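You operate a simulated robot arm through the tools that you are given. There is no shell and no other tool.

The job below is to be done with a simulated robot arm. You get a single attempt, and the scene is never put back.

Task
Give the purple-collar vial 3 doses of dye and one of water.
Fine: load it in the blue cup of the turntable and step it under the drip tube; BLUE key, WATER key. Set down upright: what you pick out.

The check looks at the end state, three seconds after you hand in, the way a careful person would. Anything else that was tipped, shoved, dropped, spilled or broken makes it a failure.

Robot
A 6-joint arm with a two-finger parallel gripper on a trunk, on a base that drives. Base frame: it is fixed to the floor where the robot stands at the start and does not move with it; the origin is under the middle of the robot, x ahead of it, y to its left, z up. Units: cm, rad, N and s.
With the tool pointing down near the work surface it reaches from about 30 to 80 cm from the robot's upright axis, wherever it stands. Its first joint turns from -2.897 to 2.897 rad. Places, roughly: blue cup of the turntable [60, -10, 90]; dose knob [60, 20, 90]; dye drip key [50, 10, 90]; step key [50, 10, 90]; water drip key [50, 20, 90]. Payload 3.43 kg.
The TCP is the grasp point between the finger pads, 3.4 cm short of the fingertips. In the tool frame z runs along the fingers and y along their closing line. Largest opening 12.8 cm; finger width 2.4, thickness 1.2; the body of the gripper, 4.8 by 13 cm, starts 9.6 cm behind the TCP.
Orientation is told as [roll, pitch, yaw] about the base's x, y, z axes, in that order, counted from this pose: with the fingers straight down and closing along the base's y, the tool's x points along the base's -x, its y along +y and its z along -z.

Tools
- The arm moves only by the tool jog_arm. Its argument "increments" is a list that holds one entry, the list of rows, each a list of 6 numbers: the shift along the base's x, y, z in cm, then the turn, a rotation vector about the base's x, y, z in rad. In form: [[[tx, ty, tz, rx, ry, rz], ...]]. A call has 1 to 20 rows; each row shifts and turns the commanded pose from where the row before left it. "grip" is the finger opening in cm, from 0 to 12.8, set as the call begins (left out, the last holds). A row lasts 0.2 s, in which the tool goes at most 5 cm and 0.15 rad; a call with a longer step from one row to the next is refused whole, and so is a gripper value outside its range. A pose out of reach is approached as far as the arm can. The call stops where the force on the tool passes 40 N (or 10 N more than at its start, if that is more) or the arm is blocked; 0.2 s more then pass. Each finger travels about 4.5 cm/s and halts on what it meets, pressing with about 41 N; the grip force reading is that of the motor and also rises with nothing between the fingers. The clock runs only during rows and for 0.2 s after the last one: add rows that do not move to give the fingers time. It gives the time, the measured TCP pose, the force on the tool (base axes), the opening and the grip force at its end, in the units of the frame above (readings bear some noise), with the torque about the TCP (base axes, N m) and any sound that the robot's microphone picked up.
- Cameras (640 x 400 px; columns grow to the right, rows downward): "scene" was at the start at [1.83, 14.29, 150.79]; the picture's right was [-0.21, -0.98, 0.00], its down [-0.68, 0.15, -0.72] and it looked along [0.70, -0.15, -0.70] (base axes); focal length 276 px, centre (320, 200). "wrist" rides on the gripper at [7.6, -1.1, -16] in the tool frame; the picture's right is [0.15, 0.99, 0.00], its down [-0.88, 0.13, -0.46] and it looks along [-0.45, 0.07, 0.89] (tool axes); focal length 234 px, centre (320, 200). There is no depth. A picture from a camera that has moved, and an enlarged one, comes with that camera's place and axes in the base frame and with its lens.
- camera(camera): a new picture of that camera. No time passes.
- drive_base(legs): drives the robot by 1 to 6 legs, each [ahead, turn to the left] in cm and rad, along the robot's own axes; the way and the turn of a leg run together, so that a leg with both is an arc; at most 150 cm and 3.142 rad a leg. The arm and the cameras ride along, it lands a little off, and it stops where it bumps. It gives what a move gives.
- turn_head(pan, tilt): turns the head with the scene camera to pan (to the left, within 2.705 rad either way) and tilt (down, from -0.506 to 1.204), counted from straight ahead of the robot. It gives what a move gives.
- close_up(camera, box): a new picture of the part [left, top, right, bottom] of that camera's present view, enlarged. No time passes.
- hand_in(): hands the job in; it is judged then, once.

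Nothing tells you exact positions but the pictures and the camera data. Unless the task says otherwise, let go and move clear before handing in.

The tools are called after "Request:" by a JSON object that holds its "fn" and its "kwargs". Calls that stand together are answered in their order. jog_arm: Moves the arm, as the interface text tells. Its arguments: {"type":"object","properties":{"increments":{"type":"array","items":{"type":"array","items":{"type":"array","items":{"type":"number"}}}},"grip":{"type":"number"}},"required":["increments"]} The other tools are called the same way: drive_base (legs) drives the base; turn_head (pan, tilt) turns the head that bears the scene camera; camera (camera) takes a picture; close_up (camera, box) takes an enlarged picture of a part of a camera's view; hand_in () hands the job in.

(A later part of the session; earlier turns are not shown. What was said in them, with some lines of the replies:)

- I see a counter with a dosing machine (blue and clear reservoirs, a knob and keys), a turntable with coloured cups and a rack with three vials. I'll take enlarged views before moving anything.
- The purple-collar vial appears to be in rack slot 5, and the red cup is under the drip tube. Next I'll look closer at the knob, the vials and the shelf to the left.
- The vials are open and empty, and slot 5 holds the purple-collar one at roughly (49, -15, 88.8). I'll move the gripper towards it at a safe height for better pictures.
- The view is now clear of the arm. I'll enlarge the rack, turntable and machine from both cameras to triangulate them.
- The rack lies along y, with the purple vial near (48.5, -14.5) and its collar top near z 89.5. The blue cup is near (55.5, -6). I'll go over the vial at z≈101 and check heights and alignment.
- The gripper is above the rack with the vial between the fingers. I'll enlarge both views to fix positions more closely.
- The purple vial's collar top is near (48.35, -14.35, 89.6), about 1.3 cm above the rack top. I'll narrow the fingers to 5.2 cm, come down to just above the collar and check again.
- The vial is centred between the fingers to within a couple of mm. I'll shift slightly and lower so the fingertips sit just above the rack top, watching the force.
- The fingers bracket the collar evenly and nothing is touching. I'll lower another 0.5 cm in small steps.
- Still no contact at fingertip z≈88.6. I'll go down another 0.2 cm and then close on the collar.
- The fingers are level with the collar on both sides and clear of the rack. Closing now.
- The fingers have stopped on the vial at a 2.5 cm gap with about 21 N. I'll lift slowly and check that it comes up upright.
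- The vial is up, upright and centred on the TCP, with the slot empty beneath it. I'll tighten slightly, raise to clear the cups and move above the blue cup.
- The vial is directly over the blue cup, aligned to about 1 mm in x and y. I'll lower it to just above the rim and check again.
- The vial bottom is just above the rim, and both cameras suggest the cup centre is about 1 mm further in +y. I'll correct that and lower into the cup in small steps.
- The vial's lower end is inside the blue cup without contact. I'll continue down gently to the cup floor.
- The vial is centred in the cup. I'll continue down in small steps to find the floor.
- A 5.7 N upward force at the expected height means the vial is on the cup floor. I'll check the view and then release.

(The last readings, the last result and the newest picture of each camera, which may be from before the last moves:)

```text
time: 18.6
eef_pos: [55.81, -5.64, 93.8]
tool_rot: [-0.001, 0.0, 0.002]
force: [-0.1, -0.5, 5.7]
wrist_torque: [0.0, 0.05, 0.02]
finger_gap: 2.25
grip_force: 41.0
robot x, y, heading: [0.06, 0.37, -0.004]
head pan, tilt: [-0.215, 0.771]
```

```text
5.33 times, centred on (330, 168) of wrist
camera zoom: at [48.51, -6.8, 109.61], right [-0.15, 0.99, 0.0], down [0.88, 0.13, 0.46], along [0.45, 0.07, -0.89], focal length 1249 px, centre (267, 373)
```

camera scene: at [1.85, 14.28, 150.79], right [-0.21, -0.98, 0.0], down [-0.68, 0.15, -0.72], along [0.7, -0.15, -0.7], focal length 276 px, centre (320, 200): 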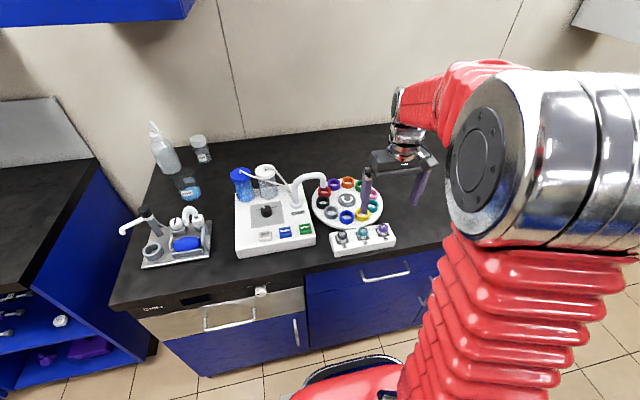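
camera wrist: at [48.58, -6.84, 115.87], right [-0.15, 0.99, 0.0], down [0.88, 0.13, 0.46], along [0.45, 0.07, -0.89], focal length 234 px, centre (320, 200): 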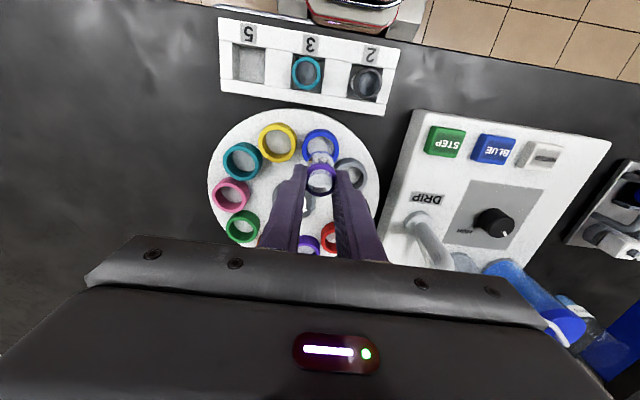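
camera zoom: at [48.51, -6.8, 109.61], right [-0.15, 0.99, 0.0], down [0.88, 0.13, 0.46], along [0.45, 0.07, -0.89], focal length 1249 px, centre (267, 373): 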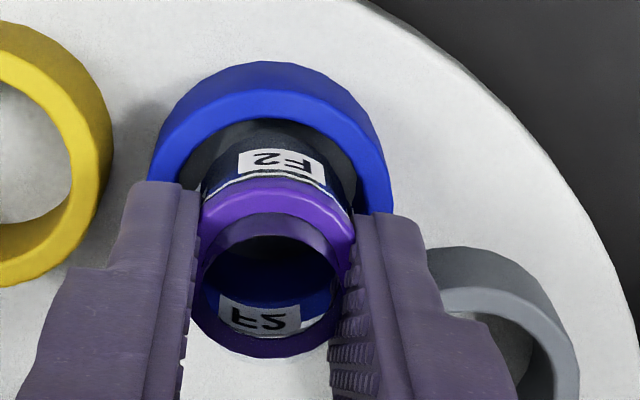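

The vial sits upright inside the cup. Opening the fingers and rising straight up.

Request:
{"fn": "jog_arm", "kwargs": {"increments": [[[0, 0, 0.05, 0, 0, 0], [0, 0, 0, 0, 0, 0], [0, 0, 0, 0, 0, 0], [0, 0, 0, 0, 0, 0], [0, 0, 0, 0, 0, 0]]], "grip": 4.8}}

Request:
{"fn": "close_up", "kwargs": {"camera": "scene", "box": [320, 190, 370, 230]}}

Request:
{"fn": "close_up", "kwargs": {"camera": "wrist", "box": [270, 130, 390, 205]}}

```text
time: 19.8
eef_pos: [55.81, -5.48, 93.78]
tool_rot: [-0.001, 0.001, 0.004]
force: [0.8, -0.6, -0.5]
wrist_torque: [-0.05, 0.03, -0.02]
finger_gap: 4.78
grip_force: 0.0
robot x, y, heading: [-0.02, 0.1, -0.002]
head pan, tilt: [-0.215, 0.771]
```

```text
10.00 times, centred on (345, 210) of scene
camera zoom: at [1.86, 14.29, 150.79], right [-0.21, -0.98, 0.0], down [-0.68, 0.15, -0.72], along [0.7, -0.15, -0.7], focal length 2760 px, centre (70, 100)
```

zoom: 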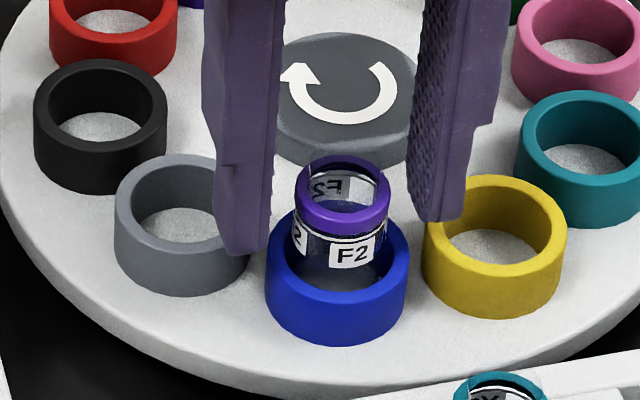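

```text
5.33 times, centred on (330, 168) of wrist
camera zoom: at [48.5, -6.79, 109.65], right [-0.15, 0.99, 0.0], down [0.88, 0.13, 0.46], along [0.45, 0.07, -0.89], focal length 1249 px, centre (267, 373)
```

zoom: 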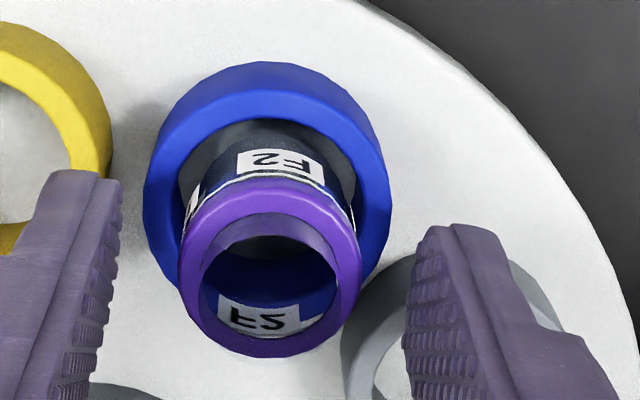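

The vial stands free and upright in the blue cup. I'll rise, then close the gripper and go above the STEP key.

Request:
{"fn": "jog_arm", "kwargs": {"increments": [[[0, 0, 1, 0, 0, 0], [0, 0, 2, 0, 0, 0], [0, 0, 2, 0, 0, 0], [0, 0, 2, 0, 0, 0], [0, 0, 1.2, 0, 0, 0], [0, 0, 0, 0, 0, 0]]]}}

Request:
{"fn": "jog_arm", "kwargs": {"increments": [[[-0.6, 2.2, 0, 0, 0, 0], [-0.6, 2.2, 0, 0, 0, 0], [-0.6, 2.2, 0, 0, 0, 0], [-0.6, 2.2, 0, 0, 0, 0], [-0.6, 2.2, 0, 0, 0, 0], [-0.6, 2.1, 0, 0, 0, 0], [0, 0, 0, 0, 0, 0]]], "grip": 0}}

Request:
{"fn": "camera", "kwargs": {"camera": "wrist"}}

Request:
{"fn": "close_up", "kwargs": {"camera": "wrist", "box": [250, 110, 430, 220]}}

Request:
{"fn": "close_up", "kwargs": {"camera": "scene", "box": [230, 160, 400, 260]}}

```text
time: 21.2
eef_pos: [55.84, -5.55, 102.03]
tool_rot: [0.001, 0.0, 0.003]
force: [-0.4, 0.1, -0.3]
wrist_torque: [-0.01, 0.0, 0.01]
finger_gap: 4.79
grip_force: 0.2
robot x, y, heading: [0.04, 0.39, 0.002]
head pan, tilt: [-0.215, 0.771]
```

```text
time: 22.8
eef_pos: [52.12, 7.56, 102.06]
tool_rot: [-0.001, -0.001, 0.002]
force: [-0.1, 0.1, -1.0]
wrist_torque: [-0.01, 0.01, 0.01]
finger_gap: 0.0
grip_force: 33.1
robot x, y, heading: [0.11, 0.24, 0.0]
head pan, tilt: [-0.215, 0.771]
```

```text
taken
camera wrist: at [44.85, 6.36, 117.9], right [-0.15, 0.99, 0.0], down [0.88, 0.13, 0.46], along [0.45, 0.07, -0.89], focal length 234 px, centre (320, 200)
```

wrist: 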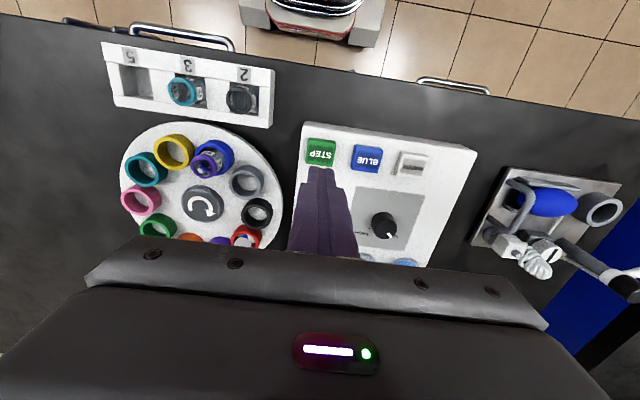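

```text
3.56 times, centred on (340, 165) of wrist
camera zoom: at [44.85, 6.36, 117.9], right [-0.15, 0.99, 0.0], down [0.88, 0.13, 0.46], along [0.45, 0.07, -0.89], focal length 833 px, centre (249, 324)
```

zoom: 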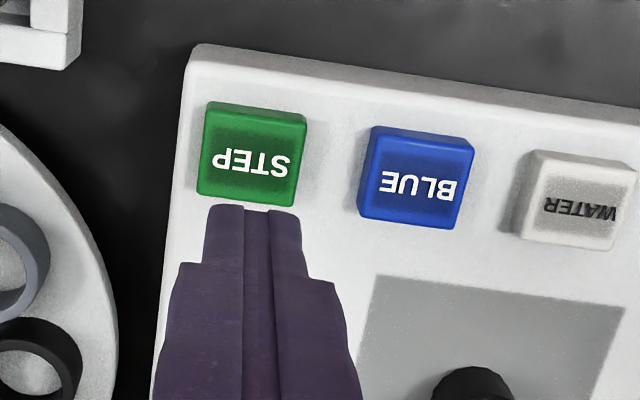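

```text
3.76 times, centred on (315, 210) of scene
camera zoom: at [1.86, 14.29, 150.79], right [-0.21, -0.98, 0.0], down [-0.68, 0.15, -0.72], along [0.7, -0.15, -0.7], focal length 1039 px, centre (339, 162)
```

zoom: 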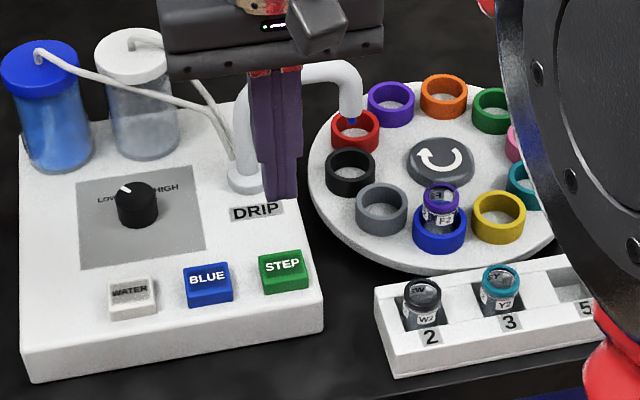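

The STEP key is near (52.8, 7.55) with its top at about z 90; BLUE and WATER are 5.8 and 11.7 cm further in +y. I'll come down above STEP and find its surface in small steps.

Request:
{"fn": "jog_arm", "kwargs": {"increments": [[[0.5, 0, 0, 0, 0, 0], [0, 0, -2, 0, 0, 0], [0, 0, -2, 0, 0, 0], [0, 0, -2, 0, 0, 0], [0, 0, -0.5, 0, 0, 0], [0, 0, 0, 0, 0, 0]]]}}

Request:
{"fn": "close_up", "kwargs": {"camera": "wrist", "box": [250, 110, 430, 220]}}

Request:
{"fn": "close_up", "kwargs": {"camera": "scene", "box": [270, 190, 330, 240]}}

```text
time: 24.2
eef_pos: [52.65, 7.53, 95.53]
tool_rot: [0.001, -0.001, 0.005]
force: [-0.4, 0.4, 0.1]
wrist_torque: [0.01, 0.0, -0.02]
finger_gap: 0.0
grip_force: 32.7
robot x, y, heading: [0.15, 0.46, 0.001]
head pan, tilt: [-0.215, 0.771]
```

```text
3.56 times, centred on (340, 165) of wrist
camera zoom: at [45.4, 6.29, 111.42], right [-0.15, 0.99, 0.0], down [0.88, 0.13, 0.46], along [0.45, 0.07, -0.89], focal length 833 px, centre (249, 324)
```

zoom: 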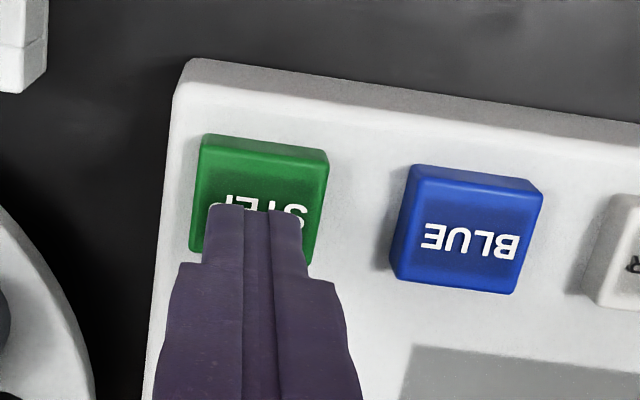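

```text
8.00 times, centred on (300, 215) of scene
camera zoom: at [1.86, 14.29, 150.79], right [-0.21, -0.98, 0.0], down [-0.68, 0.15, -0.72], along [0.7, -0.15, -0.7], focal length 2208 px, centre (480, 80)
```

zoom: 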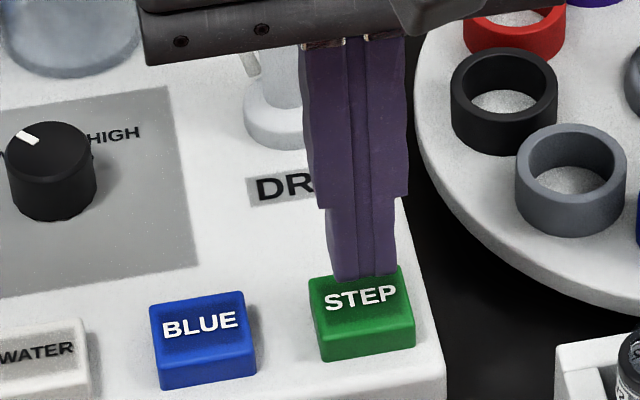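

The fingertips line up with the STEP key. Lowering gently to find contact.

Request:
{"fn": "jog_arm", "kwargs": {"increments": [[[0, 0, -0.5, 0, 0, 0], [0, 0, -0.5, 0, 0, 0], [0, 0, -0.4, 0, 0, 0], [0, 0, 0, 0, 0, 0]]]}}

Request:
{"fn": "jog_arm", "kwargs": {"increments": [[[0, 0, -0.2, 0, 0, 0], [0, 0, -0.2, 0, 0, 0], [0, 0, 0, 0, 0, 0]]]}}

Request:
{"fn": "close_up", "kwargs": {"camera": "scene", "box": [270, 190, 330, 240]}}

```text
time: 25.2
eef_pos: [52.68, 7.47, 94.23]
tool_rot: [0.0, -0.001, 0.003]
force: [-0.4, 0.8, 1.0]
wrist_torque: [0.0, 0.04, -0.01]
finger_gap: 0.0
grip_force: 33.1
robot x, y, heading: [0.24, 0.19, 0.002]
head pan, tilt: [-0.215, 0.771]
```

```text
time: 26.0
eef_pos: [52.78, 7.49, 93.72]
tool_rot: [0.0, -0.002, 0.005]
force: [-1.1, 1.1, 2.9]
wrist_torque: [0.0, 0.08, 0.03]
finger_gap: 0.0
grip_force: 33.3
robot x, y, heading: [-0.0, -0.06, -0.003]
head pan, tilt: [-0.215, 0.771]
heard: click
```

```text
8.00 times, centred on (300, 215) of scene
camera zoom: at [1.85, 14.29, 150.79], right [-0.21, -0.98, 0.0], down [-0.68, 0.15, -0.72], along [0.7, -0.15, -0.7], focal length 2208 px, centre (480, 80)
```

zoom: 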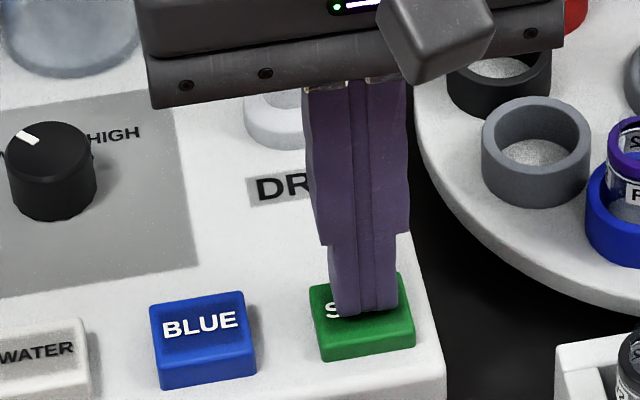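

A click was heard and the turntable is turning clockwise, bringing the blue cup the right way. I'll release the key and wait for the step to finish.

Request:
{"fn": "jog_arm", "kwargs": {"increments": [[[0, 0, 0.4, 0, 0, 0], [0, 0, 0.4, 0, 0, 0], [0, 0, 0, 0, 0, 0], [0, 0, 0, 0, 0, 0], [0, 0, 0, 0, 0, 0], [0, 0, 0, 0, 0, 0], [0, 0, 0, 0, 0, 0], [0, 0, 0, 0, 0, 0]]]}}

Request:
{"fn": "close_up", "kwargs": {"camera": "scene", "box": [270, 160, 400, 250]}}

```text
time: 27.8
eef_pos: [52.76, 7.64, 94.62]
tool_rot: [0.0, -0.001, 0.003]
force: [-0.5, 0.3, 1.0]
wrist_torque: [0.06, 0.01, 0.0]
finger_gap: 0.0
grip_force: 32.8
robot x, y, heading: [-0.04, 0.13, 0.003]
head pan, tilt: [-0.215, 0.771]
```

```text
4.44 times, centred on (335, 205) of scene
camera zoom: at [1.86, 14.29, 150.79], right [-0.21, -0.98, 0.0], down [-0.68, 0.15, -0.72], along [0.7, -0.15, -0.7], focal length 1227 px, centre (253, 178)
```

zoom: 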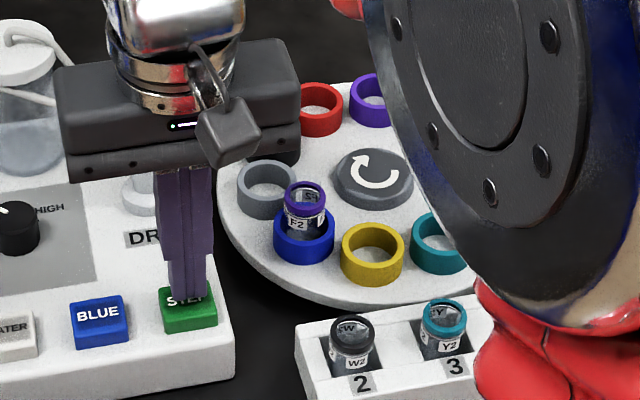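

One press moved the table one position; blue is now where grey was, so two more steps are needed. Pressing STEP a second time.

Request:
{"fn": "jog_arm", "kwargs": {"increments": [[[0, 0, -0.4, 0, 0, 0], [0, 0, -0.4, 0, 0, 0], [0, 0, 0, 0, 0, 0], [0, 0, 0.4, 0, 0, 0], [0, 0, 0.4, 0, 0, 0], [0, 0, 0, 0, 0, 0], [0, 0, 0, 0, 0, 0], [0, 0, 0, 0, 0, 0], [0, 0, 0, 0, 0, 0], [0, 0, 0, 0, 0, 0], [0, 0, 0, 0, 0, 0]]]}}

Request:
{"fn": "close_up", "kwargs": {"camera": "scene", "box": [270, 160, 400, 250]}}

```text
time: 30.2
eef_pos: [52.66, 7.47, 94.49]
tool_rot: [-0.001, 0.0, 0.004]
force: [-0.1, -1.3, -1.4]
wrist_torque: [-0.02, -0.03, -0.02]
finger_gap: 0.0
grip_force: 33.0
robot x, y, heading: [0.25, 0.16, -0.003]
head pan, tilt: [-0.215, 0.771]
heard: click
```

```text
4.44 times, centred on (335, 205) of scene
camera zoom: at [1.86, 14.29, 150.79], right [-0.21, -0.98, 0.0], down [-0.68, 0.15, -0.72], along [0.7, -0.15, -0.7], focal length 1227 px, centre (253, 178)
```

zoom: 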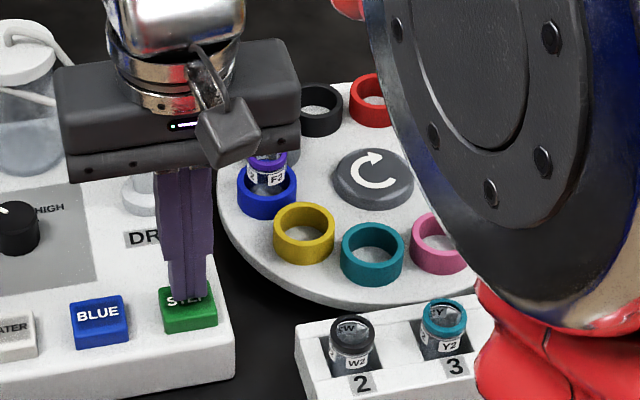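

Two steps done. Tracing the tube by its ray, its outlet may sit over what was the black cup's place, which is where the blue cup is now, so I must check before stepping again. I'll raise the arm and look.

Request:
{"fn": "jog_arm", "kwargs": {"increments": [[[0, 0, 2, 0, 0, 0], [0, 0, 4, 0, 0, 0], [-1, 1, 4, 0, 0, 0], [-2, 2, 4, 0, 0, 0], [-2, 2, 3, 0, 0, 0], [0, 0, 0, 0, 0, 0]]]}}

Request:
{"fn": "camera", "kwargs": {"camera": "scene"}}

Request:
{"fn": "close_up", "kwargs": {"camera": "scene", "box": [280, 160, 380, 230]}}

Request:
{"fn": "camera", "kwargs": {"camera": "wrist"}}

```text
time: 31.6
eef_pos: [47.68, 12.64, 111.56]
tool_rot: [0.0, 0.0, 0.004]
force: [-0.2, -0.4, -0.3]
wrist_torque: [0.0, 0.02, -0.01]
finger_gap: 0.0
grip_force: 32.9
robot x, y, heading: [-0.31, 0.36, 0.003]
head pan, tilt: [-0.215, 0.771]
```

```text
taken
camera scene: at [1.85, 14.29, 150.79], right [-0.21, -0.98, 0.0], down [-0.68, 0.15, -0.72], along [0.7, -0.15, -0.7], focal length 276 px, centre (320, 200)
```

scene: 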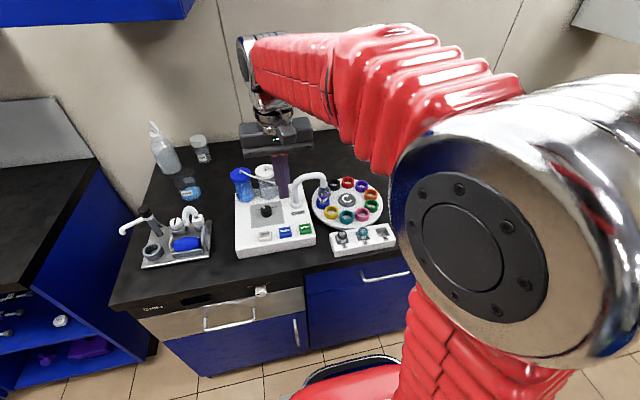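

```text
5.71 times, centred on (330, 195) of scene
camera zoom: at [1.85, 14.29, 150.79], right [-0.21, -0.98, 0.0], down [-0.68, 0.15, -0.72], along [0.7, -0.15, -0.7], focal length 1577 px, centre (263, 229)
```

zoom: 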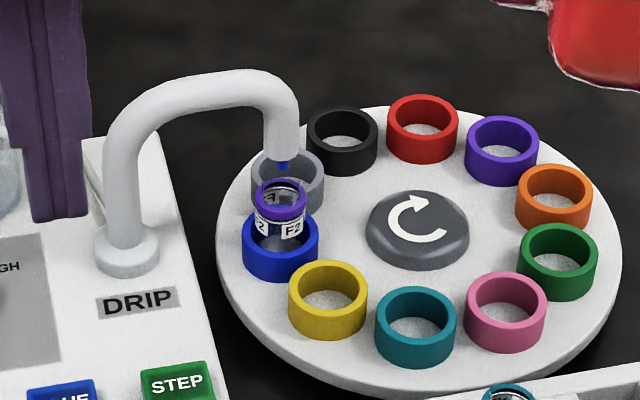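

```text
taken
camera wrist: at [40.37, 11.36, 127.33], right [-0.15, 0.99, 0.0], down [0.88, 0.13, 0.46], along [0.45, 0.07, -0.89], focal length 234 px, centre (320, 200)
```

wrist: 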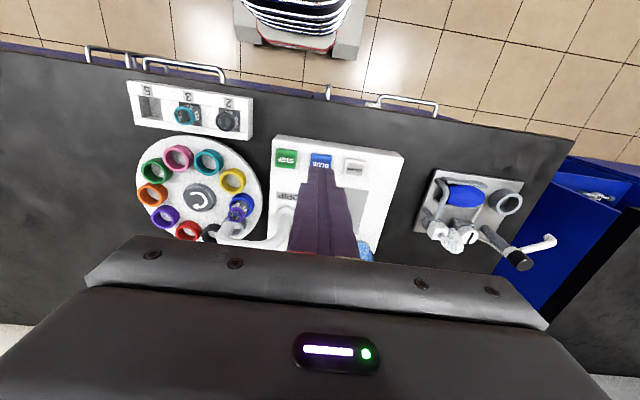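

The tube outlet now appears directly above the purple vial. I'll confirm from the wrist camera's different angle.

Request:
{"fn": "close_up", "kwargs": {"camera": "wrist", "box": [195, 180, 315, 260]}}

Request:
{"fn": "close_up", "kwargs": {"camera": "scene", "box": [305, 175, 355, 215]}}

```text
5.00 times, centred on (255, 220) of wrist
camera zoom: at [40.37, 11.36, 127.33], right [-0.15, 0.99, 0.0], down [0.88, 0.13, 0.46], along [0.45, 0.07, -0.89], focal length 1171 px, centre (645, 100)
```

zoom: 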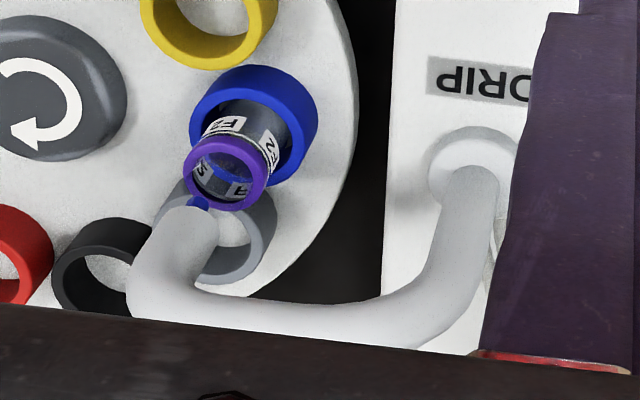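

```text
10.00 times, centred on (330, 195) of scene
camera zoom: at [1.85, 14.29, 150.79], right [-0.21, -0.98, 0.0], down [-0.68, 0.15, -0.72], along [0.7, -0.15, -0.7], focal length 2760 px, centre (220, 250)
```

zoom: 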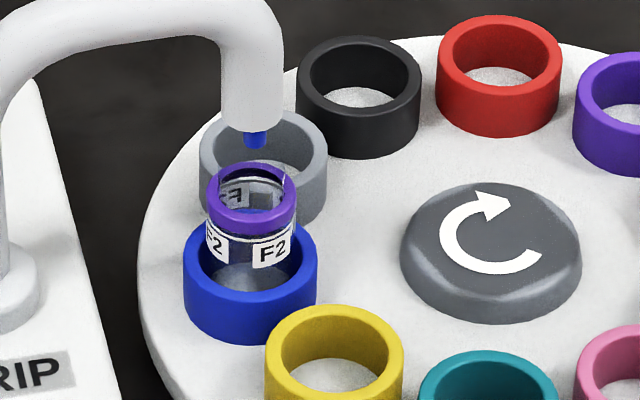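

Triangulated, the outlet is at about (63.7, -0.4, 93.6) and the vial mouth at about (63.8, -0.3, 91.5), so the vial is under the drip tube and no more STEP is needed. Next I'll go above the BLUE key.

Request:
{"fn": "jog_arm", "kwargs": {"increments": [[[2, 0.4, 0, 0, 0, 0], [2, 0.4, 0, 0, 0, 0], [1.05, 0.05, -2, 0, 0, 0], [0, 0, -4, 0, 0, 0], [0, 0, -4, 0, 0, 0], [0, 0, -4, 0, 0, 0], [0, 0, -2, 0, 0, 0], [0, 0, 0, 0, 0, 0]]]}}

Request:
{"fn": "close_up", "kwargs": {"camera": "wrist", "box": [250, 110, 430, 220]}}

Request:
{"fn": "close_up", "kwargs": {"camera": "scene", "box": [240, 170, 350, 245]}}

```text
time: 33.4
eef_pos: [52.74, 13.27, 95.55]
tool_rot: [0.0, 0.0, 0.004]
force: [0.9, 0.3, 1.1]
wrist_torque: [0.0, -0.03, -0.01]
finger_gap: 0.0
grip_force: 33.2
robot x, y, heading: [0.02, 0.27, -0.006]
head pan, tilt: [-0.215, 0.771]
```

```text
3.56 times, centred on (340, 165) of wrist
camera zoom: at [45.47, 12.14, 111.36], right [-0.15, 0.99, 0.0], down [0.88, 0.13, 0.46], along [0.45, 0.07, -0.89], focal length 833 px, centre (249, 324)
```

zoom: 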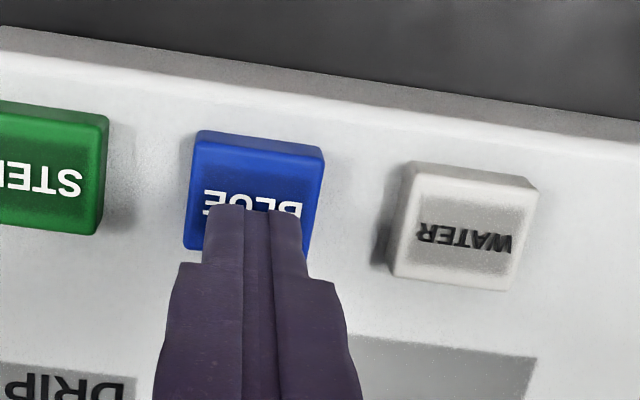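

```text
5.33 times, centred on (295, 208) of scene
camera zoom: at [1.86, 14.29, 150.79], right [-0.21, -0.98, 0.0], down [-0.68, 0.15, -0.72], along [0.7, -0.15, -0.7], focal length 1472 px, centre (453, 160)
```

zoom: 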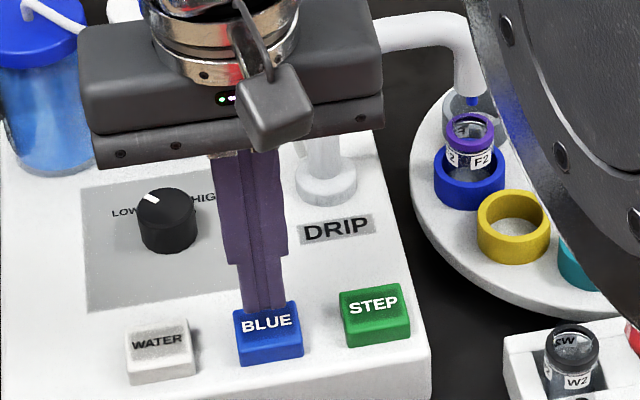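

The fingers are centred on BLUE and the vial stays in view under the tube. First dye press: down to the click height, then up again.

Request:
{"fn": "jog_arm", "kwargs": {"increments": [[[0, 0, -0.5, 0, 0, 0], [0, 0, -0.5, 0, 0, 0], [0, 0, -0.4, 0, 0, 0], [0, 0, -0.4, 0, 0, 0], [0, 0, 0, 0, 0, 0], [0, 0, 0.4, 0, 0, 0], [0, 0, 0.4, 0, 0, 0]]]}}

Request:
{"fn": "close_up", "kwargs": {"camera": "scene", "box": [305, 175, 355, 215]}}

```text
time: 35.0
eef_pos: [52.77, 13.4, 94.52]
tool_rot: [0.0, 0.001, 0.003]
force: [-0.6, -0.5, -0.5]
wrist_torque: [0.02, -0.01, -0.04]
finger_gap: 0.0
grip_force: 32.9
robot x, y, heading: [-0.27, 0.11, 0.005]
head pan, tilt: [-0.215, 0.771]
heard: click
```

```text
10.00 times, centred on (330, 195) of scene
camera zoom: at [1.86, 14.29, 150.79], right [-0.21, -0.98, 0.0], down [-0.68, 0.15, -0.72], along [0.7, -0.15, -0.7], focal length 2760 px, centre (220, 250)
```

zoom: 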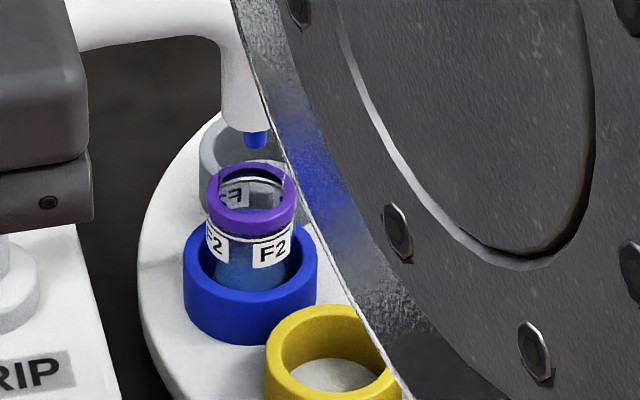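

One click was heard and blue liquid shows in the vial. I'll wait to see whether the level settles before pressing again.

Request:
{"fn": "jog_arm", "kwargs": {"increments": [[[0, 0, 0, 0, 0, 0], [0, 0, 0, 0, 0, 0], [0, 0, 0, 0, 0, 0], [0, 0, 0, 0, 0, 0], [0, 0, 0, 0, 0, 0], [0, 0, 0, 0, 0, 0]]]}}

Request:
{"fn": "close_up", "kwargs": {"camera": "scene", "box": [310, 185, 345, 213]}}

Request:
{"fn": "close_up", "kwargs": {"camera": "wrist", "box": [100, 130, 300, 260]}}

```text
time: 36.4
eef_pos: [52.69, 13.28, 94.52]
tool_rot: [-0.002, 0.001, 0.004]
force: [0.1, 0.6, -0.4]
wrist_torque: [0.0, -0.01, 0.01]
finger_gap: 0.01
grip_force: 32.5
robot x, y, heading: [-0.05, 0.65, -0.001]
head pan, tilt: [-0.215, 0.771]
```

```text
14.29 times, centred on (328, 199) of scene
camera zoom: at [1.86, 14.29, 150.79], right [-0.21, -0.98, 0.0], down [-0.68, 0.15, -0.72], along [0.7, -0.15, -0.7], focal length 3943 px, centre (213, 214)
```

zoom: 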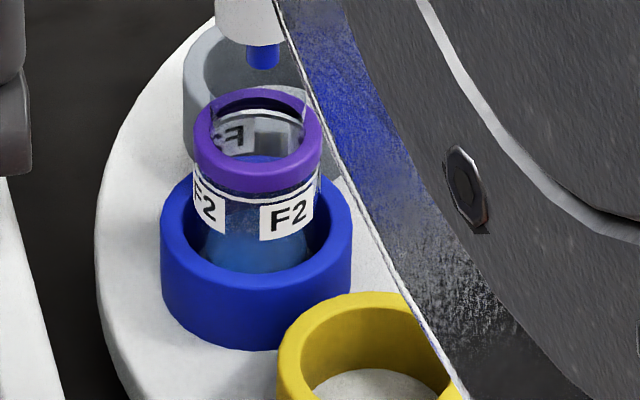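

```text
3.08 times, centred on (200, 195) of wrist
camera zoom: at [45.46, 12.14, 110.34], right [-0.15, 0.99, 0.0], down [0.88, 0.13, 0.46], along [0.45, 0.07, -0.89], focal length 720 px, centre (689, 215)
```

zoom: 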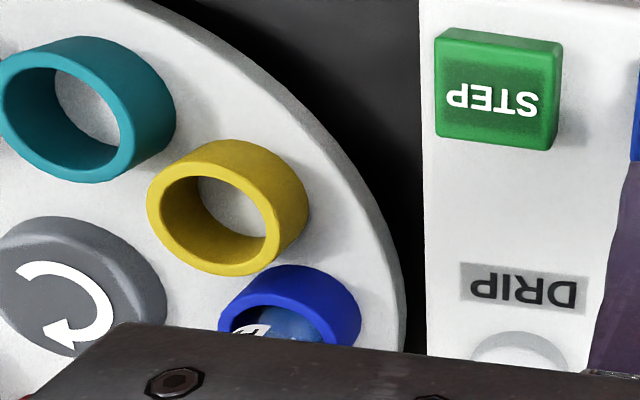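

The vial has visible blue content. I'll wait a little more and compare with the same close-up to be sure the dose is finished.

Request:
{"fn": "jog_arm", "kwargs": {"increments": [[[0, 0, 0, 0, 0, 0], [0, 0, 0, 0, 0, 0], [0, 0, 0, 0, 0, 0], [0, 0, 0, 0, 0, 0], [0, 0, 0, 0, 0, 0]]]}}

Request:
{"fn": "close_up", "kwargs": {"camera": "scene", "box": [310, 185, 345, 213]}}

```text
time: 37.6
eef_pos: [52.86, 13.47, 94.64]
tool_rot: [0.001, 0.0, 0.004]
force: [1.0, -0.7, 0.1]
wrist_torque: [-0.03, -0.01, 0.02]
finger_gap: 0.0
grip_force: 32.6
robot x, y, heading: [-0.07, 0.23, -0.0]
head pan, tilt: [-0.215, 0.771]
```

```text
14.29 times, centred on (328, 199) of scene
camera zoom: at [1.86, 14.29, 150.79], right [-0.21, -0.98, 0.0], down [-0.68, 0.15, -0.72], along [0.7, -0.15, -0.7], focal length 3943 px, centre (213, 214)
```

zoom: 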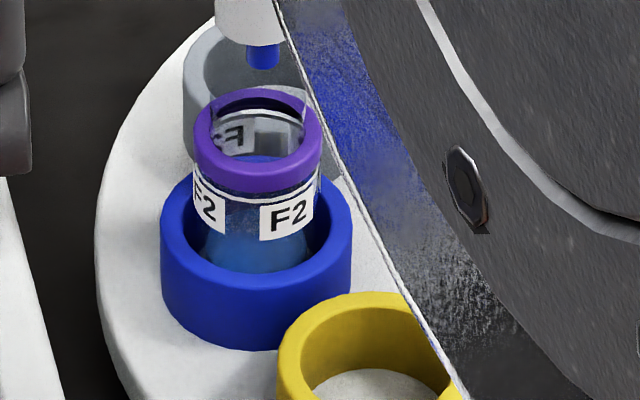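

The level has settled, so one press gives one finished dose. Second dye press.

Request:
{"fn": "jog_arm", "kwargs": {"increments": [[[0, 0, -0.4, 0, 0, 0], [0, 0, -0.4, 0, 0, 0], [0, 0, 0, 0, 0, 0], [0, 0, 0.4, 0, 0, 0], [0, 0, 0.4, 0, 0, 0], [0, 0, 0, 0, 0, 0], [0, 0, 0, 0, 0, 0], [0, 0, 0, 0, 0, 0], [0, 0, 0, 0, 0, 0], [0, 0, 0, 0, 0, 0], [0, 0, 0, 0, 0, 0], [0, 0, 0, 0, 0, 0]]]}}

Request:
{"fn": "close_up", "kwargs": {"camera": "scene", "box": [310, 185, 345, 213]}}

```text
time: 40.2
eef_pos: [52.74, 13.41, 94.52]
tool_rot: [0.0, 0.002, 0.004]
force: [-1.5, 0.3, -0.2]
wrist_torque: [0.01, -0.01, -0.02]
finger_gap: 0.0
grip_force: 33.4
robot x, y, heading: [-0.34, 0.21, 0.002]
head pan, tilt: [-0.215, 0.771]
heard: click
```

```text
14.29 times, centred on (328, 199) of scene
camera zoom: at [1.86, 14.29, 150.79], right [-0.21, -0.98, 0.0], down [-0.68, 0.15, -0.72], along [0.7, -0.15, -0.7], focal length 3943 px, centre (213, 214)
```

zoom: 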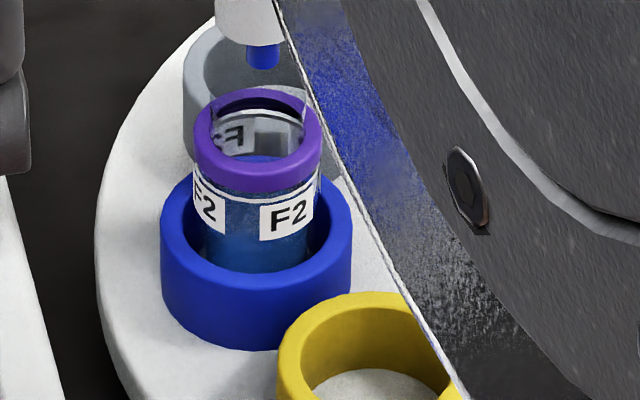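

A second click was heard and the liquid rose evenly, with no spill. Third dye press.

Request:
{"fn": "jog_arm", "kwargs": {"increments": [[[0, 0, -0.4, 0, 0, 0], [0, 0, -0.4, 0, 0, 0], [0, 0, 0, 0, 0, 0], [0, 0, 0.4, 0, 0, 0], [0, 0, 0.4, 0, 0, 0], [0, 0, 0, 0, 0, 0], [0, 0, 0, 0, 0, 0], [0, 0, 0, 0, 0, 0], [0, 0, 0, 0, 0, 0], [0, 0, 0, 0, 0, 0], [0, 0, 0, 0, 0, 0], [0, 0, 0, 0, 0, 0]]]}}

Request:
{"fn": "close_up", "kwargs": {"camera": "scene", "box": [310, 185, 345, 213]}}

```text
time: 42.8
eef_pos: [52.78, 13.35, 94.46]
tool_rot: [-0.001, 0.001, 0.004]
force: [0.0, -0.6, 0.2]
wrist_torque: [0.01, -0.02, -0.05]
finger_gap: 0.0
grip_force: 32.9
robot x, y, heading: [-0.04, 0.3, 0.002]
head pan, tilt: [-0.215, 0.771]
heard: click
```

```text
14.29 times, centred on (328, 199) of scene
camera zoom: at [1.86, 14.29, 150.79], right [-0.21, -0.98, 0.0], down [-0.68, 0.15, -0.72], along [0.7, -0.15, -0.7], focal length 3943 px, centre (213, 214)
```

zoom: 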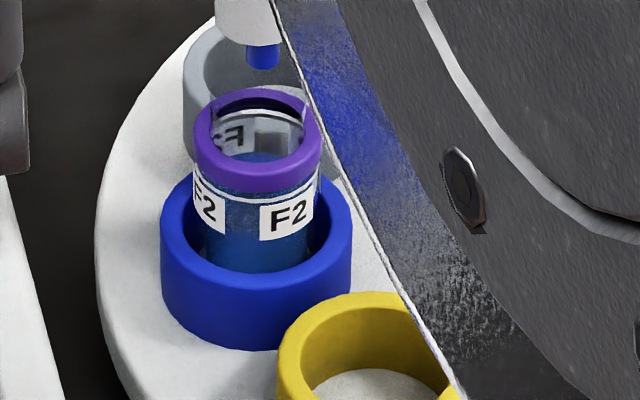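

Three dye doses are in, each with a single click. I'll rise and move over to the WATER key.

Request:
{"fn": "jog_arm", "kwargs": {"increments": [[[0, 0, 1.5, 0, 0, 0], [0, 1.95, 0, 0, 0, 0], [0, 1.95, 0, 0, 0, 0], [0, 1.95, 0, 0, 0, 0], [0, 0, -0.5, 0, 0, 0], [0, 0, 0, 0, 0, 0]]]}}

Request:
{"fn": "close_up", "kwargs": {"camera": "wrist", "box": [250, 110, 430, 220]}}

Request:
{"fn": "close_up", "kwargs": {"camera": "scene", "box": [230, 170, 350, 250]}}

```text
time: 44.2
eef_pos: [52.78, 19.23, 95.62]
tool_rot: [0.0, 0.0, 0.002]
force: [0.0, 0.5, 0.3]
wrist_torque: [-0.02, 0.01, 0.0]
finger_gap: 0.0
grip_force: 33.2
robot x, y, heading: [0.03, 0.43, 0.007]
head pan, tilt: [-0.215, 0.771]
```

```text
3.56 times, centred on (340, 165) of wrist
camera zoom: at [45.47, 18.03, 111.34], right [-0.15, 0.99, 0.0], down [0.88, 0.13, 0.46], along [0.45, 0.07, -0.89], focal length 833 px, centre (249, 324)
```

zoom: 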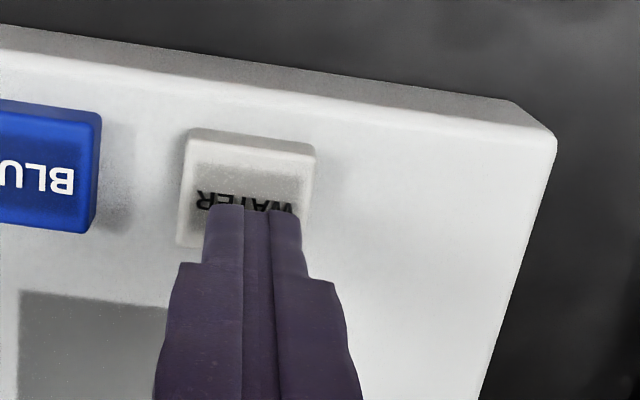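

```text
5.00 times, centred on (290, 210) of scene
camera zoom: at [1.86, 14.29, 150.79], right [-0.21, -0.98, 0.0], down [-0.68, 0.15, -0.72], along [0.7, -0.15, -0.7], focal length 1380 px, centre (470, 150)
```

zoom: 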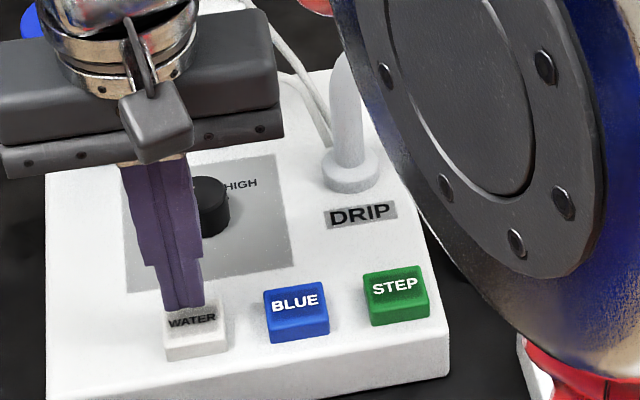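

The fingers are centred on the WATER key. One water press now.

Request:
{"fn": "jog_arm", "kwargs": {"increments": [[[0, -0.1, -0.5, 0, 0, 0], [0, 0, -0.5, 0, 0, 0], [0, 0, -0.4, 0, 0, 0], [0, 0, -0.4, 0, 0, 0], [0, 0, 0, 0, 0, 0], [0, 0, 0.4, 0, 0, 0], [0, 0, 0.4, 0, 0, 0], [0, 0, 0, 0, 0, 0], [0, 0, 0, 0, 0, 0], [0, 0, 0, 0, 0, 0], [0, 0, 0, 0, 0, 0]]]}}

Request:
{"fn": "camera", "kwargs": {"camera": "scene"}}

```text
time: 46.6
eef_pos: [52.67, 19.09, 94.53]
tool_rot: [0.001, 0.001, 0.004]
force: [-0.4, -0.1, 0.6]
wrist_torque: [0.0, -0.01, 0.02]
finger_gap: 0.01
grip_force: 33.3
robot x, y, heading: [0.19, -0.06, -0.001]
head pan, tilt: [-0.215, 0.771]
heard: click
```

```text
taken
camera scene: at [1.86, 14.29, 150.79], right [-0.21, -0.98, 0.0], down [-0.68, 0.15, -0.72], along [0.7, -0.15, -0.7], focal length 276 px, centre (320, 200)
```

scene: 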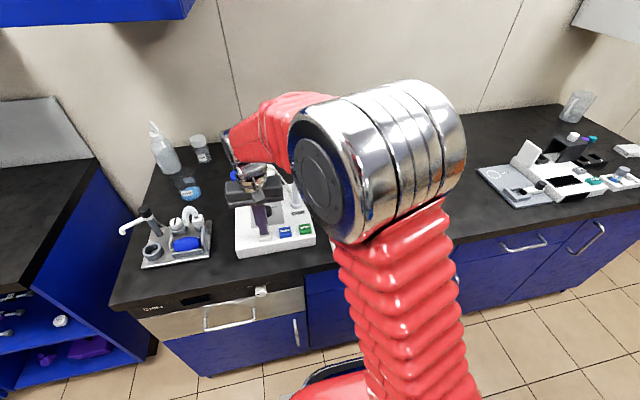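

The water press clicked once. I'll raise the arm clear and inspect the vial and surroundings.

Request:
{"fn": "jog_arm", "kwargs": {"increments": [[[0, 0, 2, 0, 0, 0], [0, 0, 4, 0, 0, 0], [-1, -1, 4, 0, 0, 0], [-2, -2, 4, 0, 0, 0], [-2, -2, 3, 0, 0, 0], [-2, -1.5, 0, 0, 0, 0], [-2, 0, 0, 0, 0, 0], [0, 0, 0, 0, 0, 0]]]}}

Request:
{"fn": "camera", "kwargs": {"camera": "scene"}}

Request:
{"fn": "close_up", "kwargs": {"camera": "scene", "box": [310, 185, 345, 213]}}

Request:
{"fn": "close_up", "kwargs": {"camera": "scene", "box": [225, 155, 405, 265]}}

Request:
{"fn": "camera", "kwargs": {"camera": "wrist"}}

```text
time: 48.4
eef_pos: [43.7, 12.6, 111.65]
tool_rot: [-0.001, -0.002, 0.004]
force: [0.0, 0.3, 0.4]
wrist_torque: [0.01, 0.0, -0.01]
finger_gap: 0.0
grip_force: 32.5
robot x, y, heading: [-0.14, 0.53, 0.002]
head pan, tilt: [-0.215, 0.771]
```

```text
taken
camera scene: at [1.84, 14.29, 150.79], right [-0.21, -0.98, 0.0], down [-0.68, 0.15, -0.72], along [0.7, -0.15, -0.7], focal length 276 px, centre (320, 200)
```

scene: 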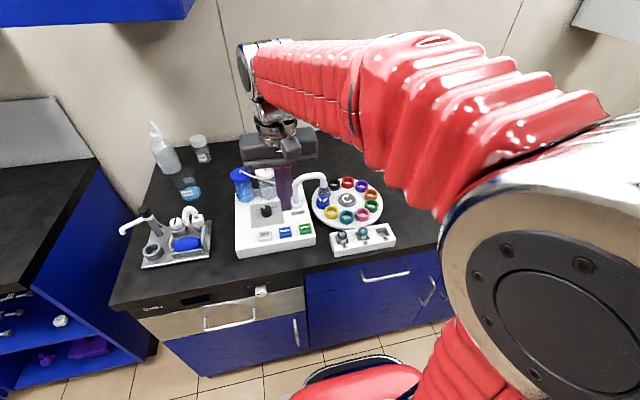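

```text
14.29 times, centred on (328, 199) of scene
camera zoom: at [1.84, 14.29, 150.79], right [-0.21, -0.98, 0.0], down [-0.68, 0.15, -0.72], along [0.7, -0.15, -0.7], focal length 3943 px, centre (213, 214)
```

zoom: 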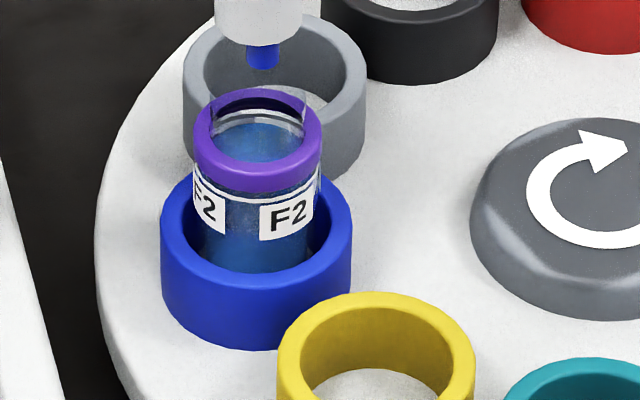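

```text
3.56 times, centred on (315, 210) of scene
camera zoom: at [1.84, 14.29, 150.79], right [-0.21, -0.98, 0.0], down [-0.68, 0.15, -0.72], along [0.7, -0.15, -0.7], focal length 981 px, centre (338, 164)
```

zoom: 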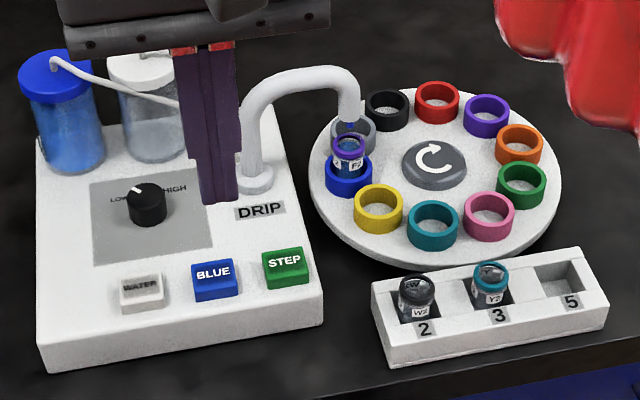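

```text
taken
camera wrist: at [36.38, 11.33, 127.43], right [-0.15, 0.99, 0.0], down [0.88, 0.13, 0.46], along [0.45, 0.07, -0.89], focal length 234 px, centre (320, 200)
```

wrist: 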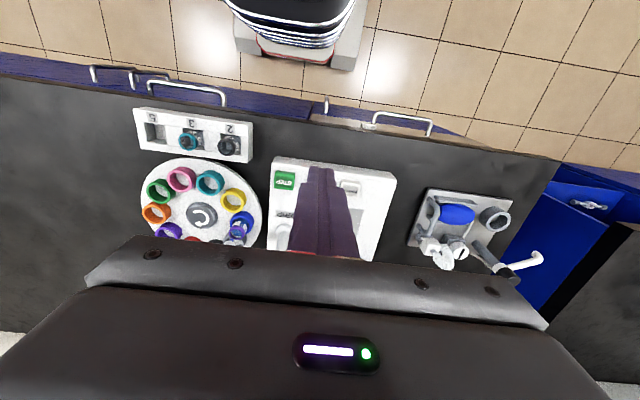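

The purple-collar vial stands upright in the blue cup under the drip tube. It has had three dye presses and one water press, with one click each, and the contents sit below its rim. I see nothing spilled or disturbed, the gripper is empty and the arm is clear, so I'm handing in.

Request:
{"fn": "hand_in", "kwargs": {}}

```text
The job is handed in.
```

The purple-collar vial now holds three doses of dye and one of water. It stands upright in the blue cup under the drip tube, and I have handed the job in.

- **Loading:** I lifted the vial out of rack slot 5 and set it upright in the blue cup. Two STEP presses brought it under the outlet.
- **Doses:** I pressed BLUE three times and WATER once, with a single click heard each time. I took one press as one dose and left the dose knob as it was, near LOW.
- **End state:** The liquid sits below the vial's rim. In the last pictures I saw no spills and nothing else moved. The gripper was empty and the arm was clear.

I left the vial in the cup, taking "set down upright" to mean the vial I picked from the rack.
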